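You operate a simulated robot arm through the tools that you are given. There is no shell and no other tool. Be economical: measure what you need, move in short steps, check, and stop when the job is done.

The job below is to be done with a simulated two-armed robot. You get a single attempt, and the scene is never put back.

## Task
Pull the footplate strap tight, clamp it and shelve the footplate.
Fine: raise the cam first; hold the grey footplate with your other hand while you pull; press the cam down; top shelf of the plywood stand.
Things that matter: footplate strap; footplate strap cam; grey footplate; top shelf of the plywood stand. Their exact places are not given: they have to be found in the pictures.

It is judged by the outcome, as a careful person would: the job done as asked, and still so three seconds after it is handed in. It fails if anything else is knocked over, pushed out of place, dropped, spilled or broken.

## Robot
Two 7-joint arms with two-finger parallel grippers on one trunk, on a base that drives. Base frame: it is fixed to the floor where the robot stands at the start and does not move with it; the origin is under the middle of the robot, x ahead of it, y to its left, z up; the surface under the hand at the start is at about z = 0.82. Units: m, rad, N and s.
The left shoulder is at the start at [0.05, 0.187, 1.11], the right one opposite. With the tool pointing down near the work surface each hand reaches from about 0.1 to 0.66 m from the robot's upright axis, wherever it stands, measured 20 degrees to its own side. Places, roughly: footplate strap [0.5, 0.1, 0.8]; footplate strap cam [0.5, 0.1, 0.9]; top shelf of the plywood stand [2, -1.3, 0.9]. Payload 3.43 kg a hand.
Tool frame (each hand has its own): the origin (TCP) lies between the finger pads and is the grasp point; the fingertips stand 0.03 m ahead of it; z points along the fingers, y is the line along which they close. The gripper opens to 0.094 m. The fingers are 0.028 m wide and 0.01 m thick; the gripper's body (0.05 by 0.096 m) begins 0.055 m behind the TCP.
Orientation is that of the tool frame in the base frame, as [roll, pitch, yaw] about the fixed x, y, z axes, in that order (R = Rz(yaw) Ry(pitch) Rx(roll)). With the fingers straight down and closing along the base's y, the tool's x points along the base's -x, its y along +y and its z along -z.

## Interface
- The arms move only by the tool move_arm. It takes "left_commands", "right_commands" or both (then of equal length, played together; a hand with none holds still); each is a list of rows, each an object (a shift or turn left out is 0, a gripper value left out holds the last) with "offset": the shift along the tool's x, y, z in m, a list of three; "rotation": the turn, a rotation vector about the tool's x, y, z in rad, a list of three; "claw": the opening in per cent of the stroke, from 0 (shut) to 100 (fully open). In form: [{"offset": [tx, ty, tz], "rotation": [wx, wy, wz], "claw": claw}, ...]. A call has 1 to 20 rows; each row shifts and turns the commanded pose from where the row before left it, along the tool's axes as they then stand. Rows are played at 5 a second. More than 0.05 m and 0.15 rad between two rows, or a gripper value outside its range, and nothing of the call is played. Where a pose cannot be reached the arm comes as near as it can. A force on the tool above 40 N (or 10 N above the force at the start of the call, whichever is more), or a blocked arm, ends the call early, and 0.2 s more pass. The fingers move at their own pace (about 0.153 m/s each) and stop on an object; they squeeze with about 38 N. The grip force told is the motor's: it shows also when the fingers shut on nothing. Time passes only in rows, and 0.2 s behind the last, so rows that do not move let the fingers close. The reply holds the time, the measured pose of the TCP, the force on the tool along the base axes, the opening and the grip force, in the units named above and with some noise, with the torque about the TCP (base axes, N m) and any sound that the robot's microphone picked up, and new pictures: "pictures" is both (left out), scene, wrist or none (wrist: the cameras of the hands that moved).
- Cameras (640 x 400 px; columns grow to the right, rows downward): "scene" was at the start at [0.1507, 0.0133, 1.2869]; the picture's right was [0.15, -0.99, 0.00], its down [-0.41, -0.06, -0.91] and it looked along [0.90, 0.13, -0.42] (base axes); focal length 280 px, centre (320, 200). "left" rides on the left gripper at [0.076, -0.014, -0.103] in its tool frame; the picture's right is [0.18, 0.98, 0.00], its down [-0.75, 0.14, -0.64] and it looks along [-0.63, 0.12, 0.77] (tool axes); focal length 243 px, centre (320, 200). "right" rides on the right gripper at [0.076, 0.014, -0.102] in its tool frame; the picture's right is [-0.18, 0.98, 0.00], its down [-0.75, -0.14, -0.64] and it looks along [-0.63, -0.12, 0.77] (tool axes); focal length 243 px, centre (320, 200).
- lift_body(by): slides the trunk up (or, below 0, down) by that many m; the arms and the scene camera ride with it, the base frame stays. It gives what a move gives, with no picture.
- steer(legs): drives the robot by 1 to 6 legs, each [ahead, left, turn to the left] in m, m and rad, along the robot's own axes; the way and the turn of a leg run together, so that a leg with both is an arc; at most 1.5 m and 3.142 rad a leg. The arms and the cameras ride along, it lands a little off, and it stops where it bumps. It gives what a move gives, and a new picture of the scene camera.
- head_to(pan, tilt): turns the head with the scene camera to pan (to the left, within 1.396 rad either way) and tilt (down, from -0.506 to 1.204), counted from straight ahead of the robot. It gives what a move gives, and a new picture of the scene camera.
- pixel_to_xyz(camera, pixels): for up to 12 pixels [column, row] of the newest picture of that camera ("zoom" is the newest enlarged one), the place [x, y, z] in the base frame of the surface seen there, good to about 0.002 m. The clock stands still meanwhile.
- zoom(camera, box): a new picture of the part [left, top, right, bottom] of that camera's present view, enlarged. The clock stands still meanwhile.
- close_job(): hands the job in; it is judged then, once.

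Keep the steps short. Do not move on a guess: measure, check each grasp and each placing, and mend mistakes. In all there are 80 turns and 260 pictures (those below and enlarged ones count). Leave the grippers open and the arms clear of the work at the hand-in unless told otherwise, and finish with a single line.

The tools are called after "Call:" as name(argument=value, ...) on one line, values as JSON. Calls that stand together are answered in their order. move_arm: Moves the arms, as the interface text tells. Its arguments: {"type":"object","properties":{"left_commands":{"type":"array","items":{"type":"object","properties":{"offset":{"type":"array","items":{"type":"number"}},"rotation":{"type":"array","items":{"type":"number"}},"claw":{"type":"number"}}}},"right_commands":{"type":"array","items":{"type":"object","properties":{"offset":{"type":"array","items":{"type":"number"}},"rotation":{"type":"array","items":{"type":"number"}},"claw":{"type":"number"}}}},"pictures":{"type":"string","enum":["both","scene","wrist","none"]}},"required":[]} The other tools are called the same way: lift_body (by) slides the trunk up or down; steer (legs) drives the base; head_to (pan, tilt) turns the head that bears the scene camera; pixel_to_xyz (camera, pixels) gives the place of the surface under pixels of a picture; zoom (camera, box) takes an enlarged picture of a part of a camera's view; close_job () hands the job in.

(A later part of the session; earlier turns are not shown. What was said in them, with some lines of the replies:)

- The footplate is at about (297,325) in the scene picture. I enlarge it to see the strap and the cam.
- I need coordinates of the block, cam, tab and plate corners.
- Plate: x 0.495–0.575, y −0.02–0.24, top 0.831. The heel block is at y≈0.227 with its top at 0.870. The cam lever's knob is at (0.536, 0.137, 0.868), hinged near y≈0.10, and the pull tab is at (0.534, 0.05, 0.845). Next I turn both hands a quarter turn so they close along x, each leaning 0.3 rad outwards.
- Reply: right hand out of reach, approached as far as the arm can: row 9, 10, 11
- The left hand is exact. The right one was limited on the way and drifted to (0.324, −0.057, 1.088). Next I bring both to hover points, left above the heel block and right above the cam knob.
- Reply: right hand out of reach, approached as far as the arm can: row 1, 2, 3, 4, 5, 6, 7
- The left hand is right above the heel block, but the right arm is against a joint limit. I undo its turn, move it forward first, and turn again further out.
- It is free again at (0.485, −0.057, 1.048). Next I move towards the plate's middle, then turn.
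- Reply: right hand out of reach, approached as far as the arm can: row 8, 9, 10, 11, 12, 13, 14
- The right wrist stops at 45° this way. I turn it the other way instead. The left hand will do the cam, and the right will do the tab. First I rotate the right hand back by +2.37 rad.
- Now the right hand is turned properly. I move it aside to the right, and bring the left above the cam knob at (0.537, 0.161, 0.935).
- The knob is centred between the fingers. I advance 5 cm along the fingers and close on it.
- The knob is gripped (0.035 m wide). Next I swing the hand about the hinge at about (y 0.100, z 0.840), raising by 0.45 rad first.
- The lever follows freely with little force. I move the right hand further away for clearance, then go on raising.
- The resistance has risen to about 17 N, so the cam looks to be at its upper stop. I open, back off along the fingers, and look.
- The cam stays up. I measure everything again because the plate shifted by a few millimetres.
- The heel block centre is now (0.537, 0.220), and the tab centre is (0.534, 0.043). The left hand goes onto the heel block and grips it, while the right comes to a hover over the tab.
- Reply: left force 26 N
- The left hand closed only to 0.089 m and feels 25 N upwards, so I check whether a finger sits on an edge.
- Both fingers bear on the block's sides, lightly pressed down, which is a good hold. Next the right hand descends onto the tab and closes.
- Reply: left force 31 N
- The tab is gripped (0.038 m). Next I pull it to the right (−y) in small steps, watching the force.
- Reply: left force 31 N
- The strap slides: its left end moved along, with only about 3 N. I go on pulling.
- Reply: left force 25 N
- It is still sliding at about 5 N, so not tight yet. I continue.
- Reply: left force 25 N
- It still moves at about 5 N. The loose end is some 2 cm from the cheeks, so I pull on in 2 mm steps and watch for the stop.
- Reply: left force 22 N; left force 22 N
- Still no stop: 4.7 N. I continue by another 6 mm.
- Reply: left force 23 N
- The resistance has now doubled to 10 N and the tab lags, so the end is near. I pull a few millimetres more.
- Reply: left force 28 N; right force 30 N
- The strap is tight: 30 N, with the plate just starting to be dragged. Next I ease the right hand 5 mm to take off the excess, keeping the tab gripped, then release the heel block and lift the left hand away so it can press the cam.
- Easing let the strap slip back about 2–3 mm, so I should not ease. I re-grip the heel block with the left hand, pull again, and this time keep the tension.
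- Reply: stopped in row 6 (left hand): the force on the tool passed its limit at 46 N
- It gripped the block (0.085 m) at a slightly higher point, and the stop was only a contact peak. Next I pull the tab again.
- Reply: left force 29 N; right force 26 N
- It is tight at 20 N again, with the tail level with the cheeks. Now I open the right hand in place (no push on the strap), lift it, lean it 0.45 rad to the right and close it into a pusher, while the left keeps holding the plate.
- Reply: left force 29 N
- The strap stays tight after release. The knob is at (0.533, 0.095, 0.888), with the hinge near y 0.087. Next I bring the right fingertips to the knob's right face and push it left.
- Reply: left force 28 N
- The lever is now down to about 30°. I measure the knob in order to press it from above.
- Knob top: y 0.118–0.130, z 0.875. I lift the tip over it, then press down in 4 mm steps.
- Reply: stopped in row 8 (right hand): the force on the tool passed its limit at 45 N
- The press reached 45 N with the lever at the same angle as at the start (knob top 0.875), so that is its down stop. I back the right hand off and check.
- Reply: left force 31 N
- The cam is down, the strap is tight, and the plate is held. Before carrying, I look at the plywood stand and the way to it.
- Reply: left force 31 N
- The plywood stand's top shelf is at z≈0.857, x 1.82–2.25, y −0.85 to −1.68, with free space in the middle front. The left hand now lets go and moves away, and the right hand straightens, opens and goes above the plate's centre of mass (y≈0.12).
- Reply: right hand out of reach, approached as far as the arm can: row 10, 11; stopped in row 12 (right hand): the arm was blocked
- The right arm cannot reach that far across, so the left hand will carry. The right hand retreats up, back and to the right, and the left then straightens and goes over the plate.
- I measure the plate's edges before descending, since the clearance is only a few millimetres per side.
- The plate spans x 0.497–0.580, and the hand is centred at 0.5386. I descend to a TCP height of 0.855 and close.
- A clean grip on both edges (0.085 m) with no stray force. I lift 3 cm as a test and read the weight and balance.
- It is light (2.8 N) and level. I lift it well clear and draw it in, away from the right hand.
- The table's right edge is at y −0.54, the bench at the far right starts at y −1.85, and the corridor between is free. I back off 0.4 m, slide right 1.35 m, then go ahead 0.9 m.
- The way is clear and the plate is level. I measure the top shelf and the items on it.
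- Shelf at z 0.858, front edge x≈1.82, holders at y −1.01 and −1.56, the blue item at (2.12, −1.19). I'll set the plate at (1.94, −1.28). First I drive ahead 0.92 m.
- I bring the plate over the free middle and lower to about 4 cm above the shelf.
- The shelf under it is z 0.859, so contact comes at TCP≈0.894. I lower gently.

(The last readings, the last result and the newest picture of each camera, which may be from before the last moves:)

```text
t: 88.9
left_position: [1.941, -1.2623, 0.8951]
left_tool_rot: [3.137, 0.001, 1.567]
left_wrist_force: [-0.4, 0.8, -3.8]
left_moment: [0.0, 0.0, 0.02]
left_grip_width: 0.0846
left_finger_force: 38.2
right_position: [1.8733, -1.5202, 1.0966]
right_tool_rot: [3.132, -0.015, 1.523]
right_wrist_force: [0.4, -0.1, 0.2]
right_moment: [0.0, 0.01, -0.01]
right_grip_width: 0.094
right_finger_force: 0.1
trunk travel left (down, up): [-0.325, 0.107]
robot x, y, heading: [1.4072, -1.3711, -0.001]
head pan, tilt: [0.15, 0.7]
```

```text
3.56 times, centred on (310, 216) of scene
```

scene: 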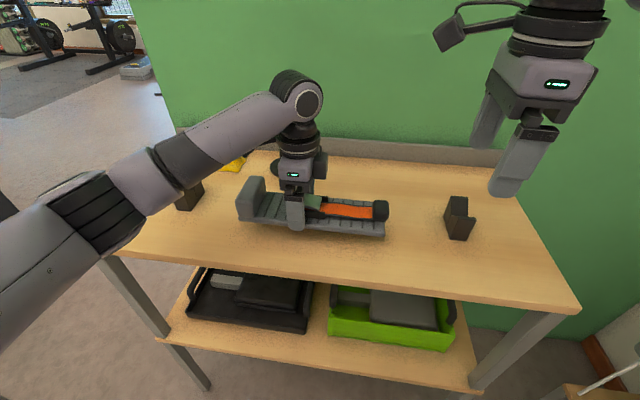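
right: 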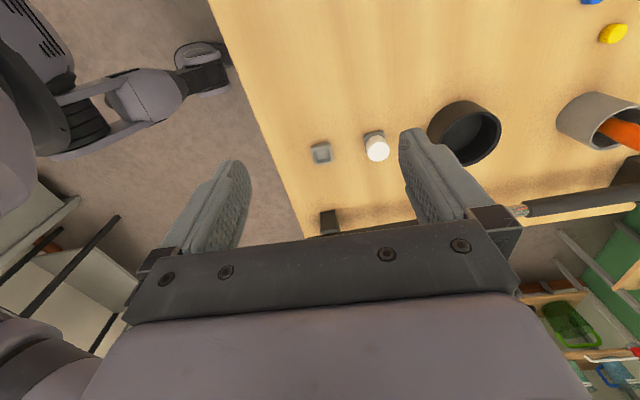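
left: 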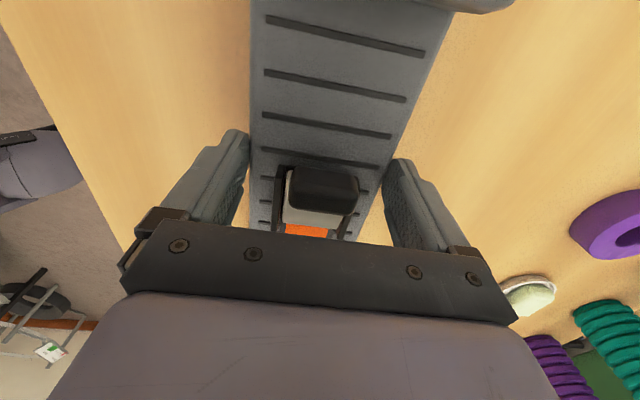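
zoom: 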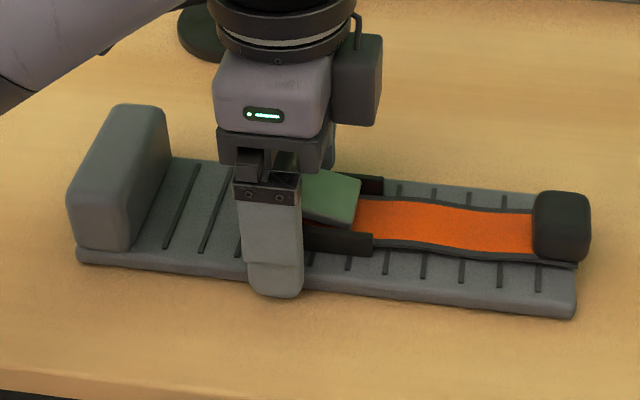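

It still carries the full weight (3.8 N), so it is just above the shelf. I lower on in 1 mm steps.

Call:
move_arm(left_commands=[{"offset": [0, 0, 0.001]}, {"offset": [0, 0, 0.001]}, {"offset": [0, 0, 0.001]}, {}], pictures="none")

```text
t: 89.9
left_position: [1.941, -1.2627, 0.8932]
left_tool_rot: [3.136, 0.001, 1.565]
left_wrist_force: [0.9, 1.1, 4.8]
left_moment: [0.2, 0.35, -0.13]
left_grip_width: 0.0846
left_finger_force: 38.2
right_position: [1.8732, -1.52, 1.0969]
right_tool_rot: [3.132, -0.016, 1.523]
right_wrist_force: [-0.4, 0.1, 0.8]
right_moment: [-0.03, 0.03, -0.03]
right_grip_width: 0.094
right_finger_force: 0.1
trunk travel left (down, up): [-0.325, 0.107]
robot x, y, heading: [1.4076, -1.3709, -0.001]
head pan, tilt: [0.15, 0.7]
```

The force has turned to +4.8 N, so the plate is resting on the shelf. I open, then rise straight up and away.

Call:
move_arm(left_commands=[{"claw": 100}, {}, {}, {"offset": [0, 0, -0.02]}, {"offset": [0, 0, -0.04]}, {"offset": [0, 0, -0.04]}, {"offset": [0, 0, -0.04]}, {"offset": [0, -0.02, -0.04]}, {"offset": [0.01, -0.04, 0]}, {"offset": [0.01, -0.04, 0]}, {}], pictures="scene")

Call:
zoom(camera="scene", box=[220, 160, 400, 272])

```text
t: 92.3
left_position: [1.8399, -1.2421, 1.0728]
left_tool_rot: [3.138, -0.002, 1.567]
left_wrist_force: [0.6, -0.1, -0.1]
left_moment: [0.0, -0.03, -0.01]
left_grip_width: 0.0941
left_finger_force: 0.1
right_position: [1.8728, -1.5199, 1.0961]
right_tool_rot: [3.133, -0.016, 1.521]
right_wrist_force: [-1.4, 0.4, -0.3]
right_moment: [0.02, 0.01, 0.01]
right_grip_width: 0.0941
right_finger_force: 0.0
trunk travel left (down, up): [-0.325, 0.107]
robot x, y, heading: [1.4083, -1.3699, 0.002]
head pan, tilt: [0.15, 0.7]
```

scene: 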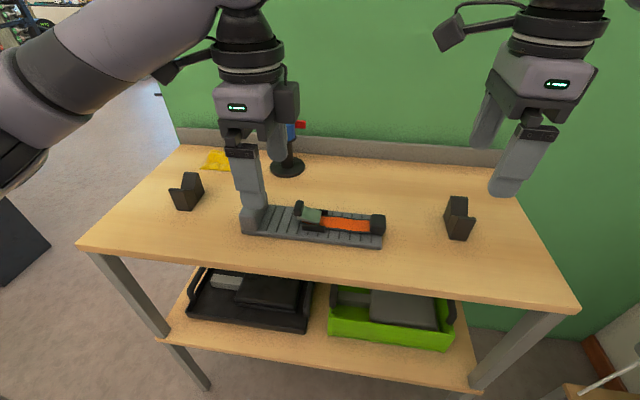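

```text
3.56 times, centred on (310, 216) of scene
```

zoom: 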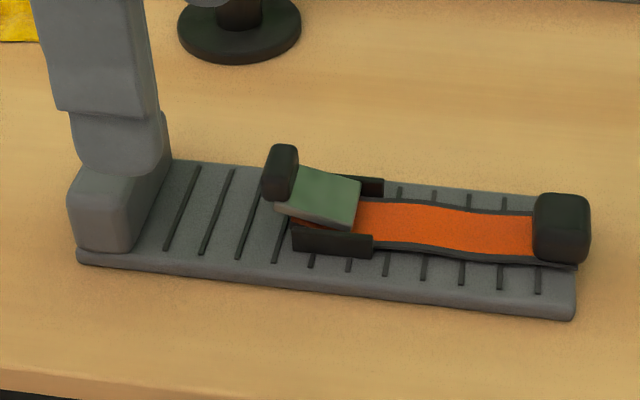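

The footplate stands flat on the top shelf, with the strap tight and the cam down, and nothing else has moved. I back the robot off so the arms are clear.

Call:
steer(legs=[[-0.45, 0, 0]])

Call:
zoom(camera="scene", box=[200, 60, 480, 235])

```text
t: 95.0
left_position: [1.3936, -1.2423, 1.0727]
left_tool_rot: [3.138, 0.002, 1.566]
left_wrist_force: [-0.2, 0.4, 0.5]
left_moment: [-0.03, -0.02, 0.02]
left_grip_width: 0.0939
left_finger_force: 0.1
right_position: [1.4242, -1.5195, 1.0974]
right_tool_rot: [3.132, -0.016, 1.518]
right_wrist_force: [0.0, 0.0, -0.4]
right_moment: [0.0, -0.04, -0.01]
right_grip_width: 0.0941
right_finger_force: 0.1
trunk travel left (down, up): [-0.325, 0.107]
robot x, y, heading: [0.9644, -1.3697, -0.006]
head pan, tilt: [0.15, 0.7]
```

scene: 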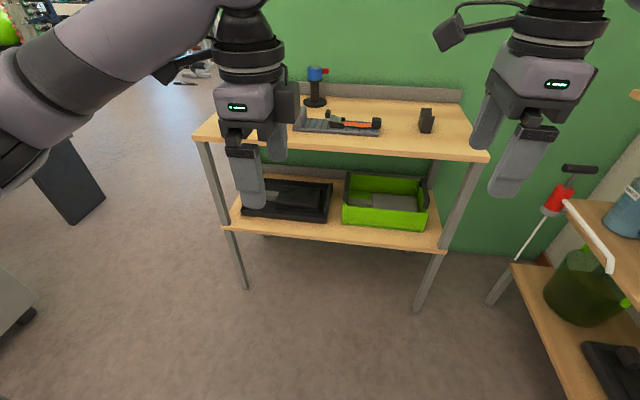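

```text
2.29 times, centred on (340, 148) of scene
```

zoom: 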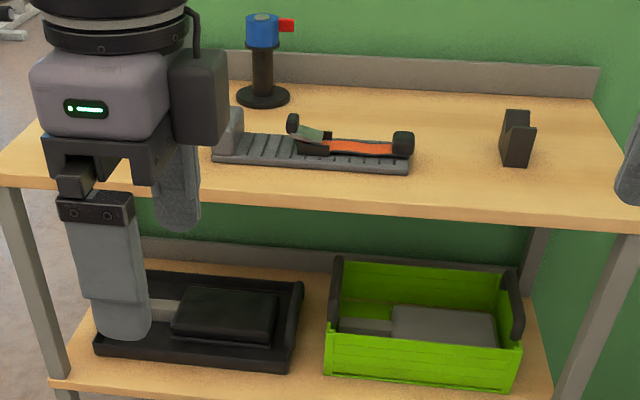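

All is in place, the grippers are open and the arms are clear, so I hand in.

Call:
close_job()

```text
The job is handed in.
```

The strap is pulled tight and clamped with the cam down, and the footplate is on the top shelf of the plywood stand.
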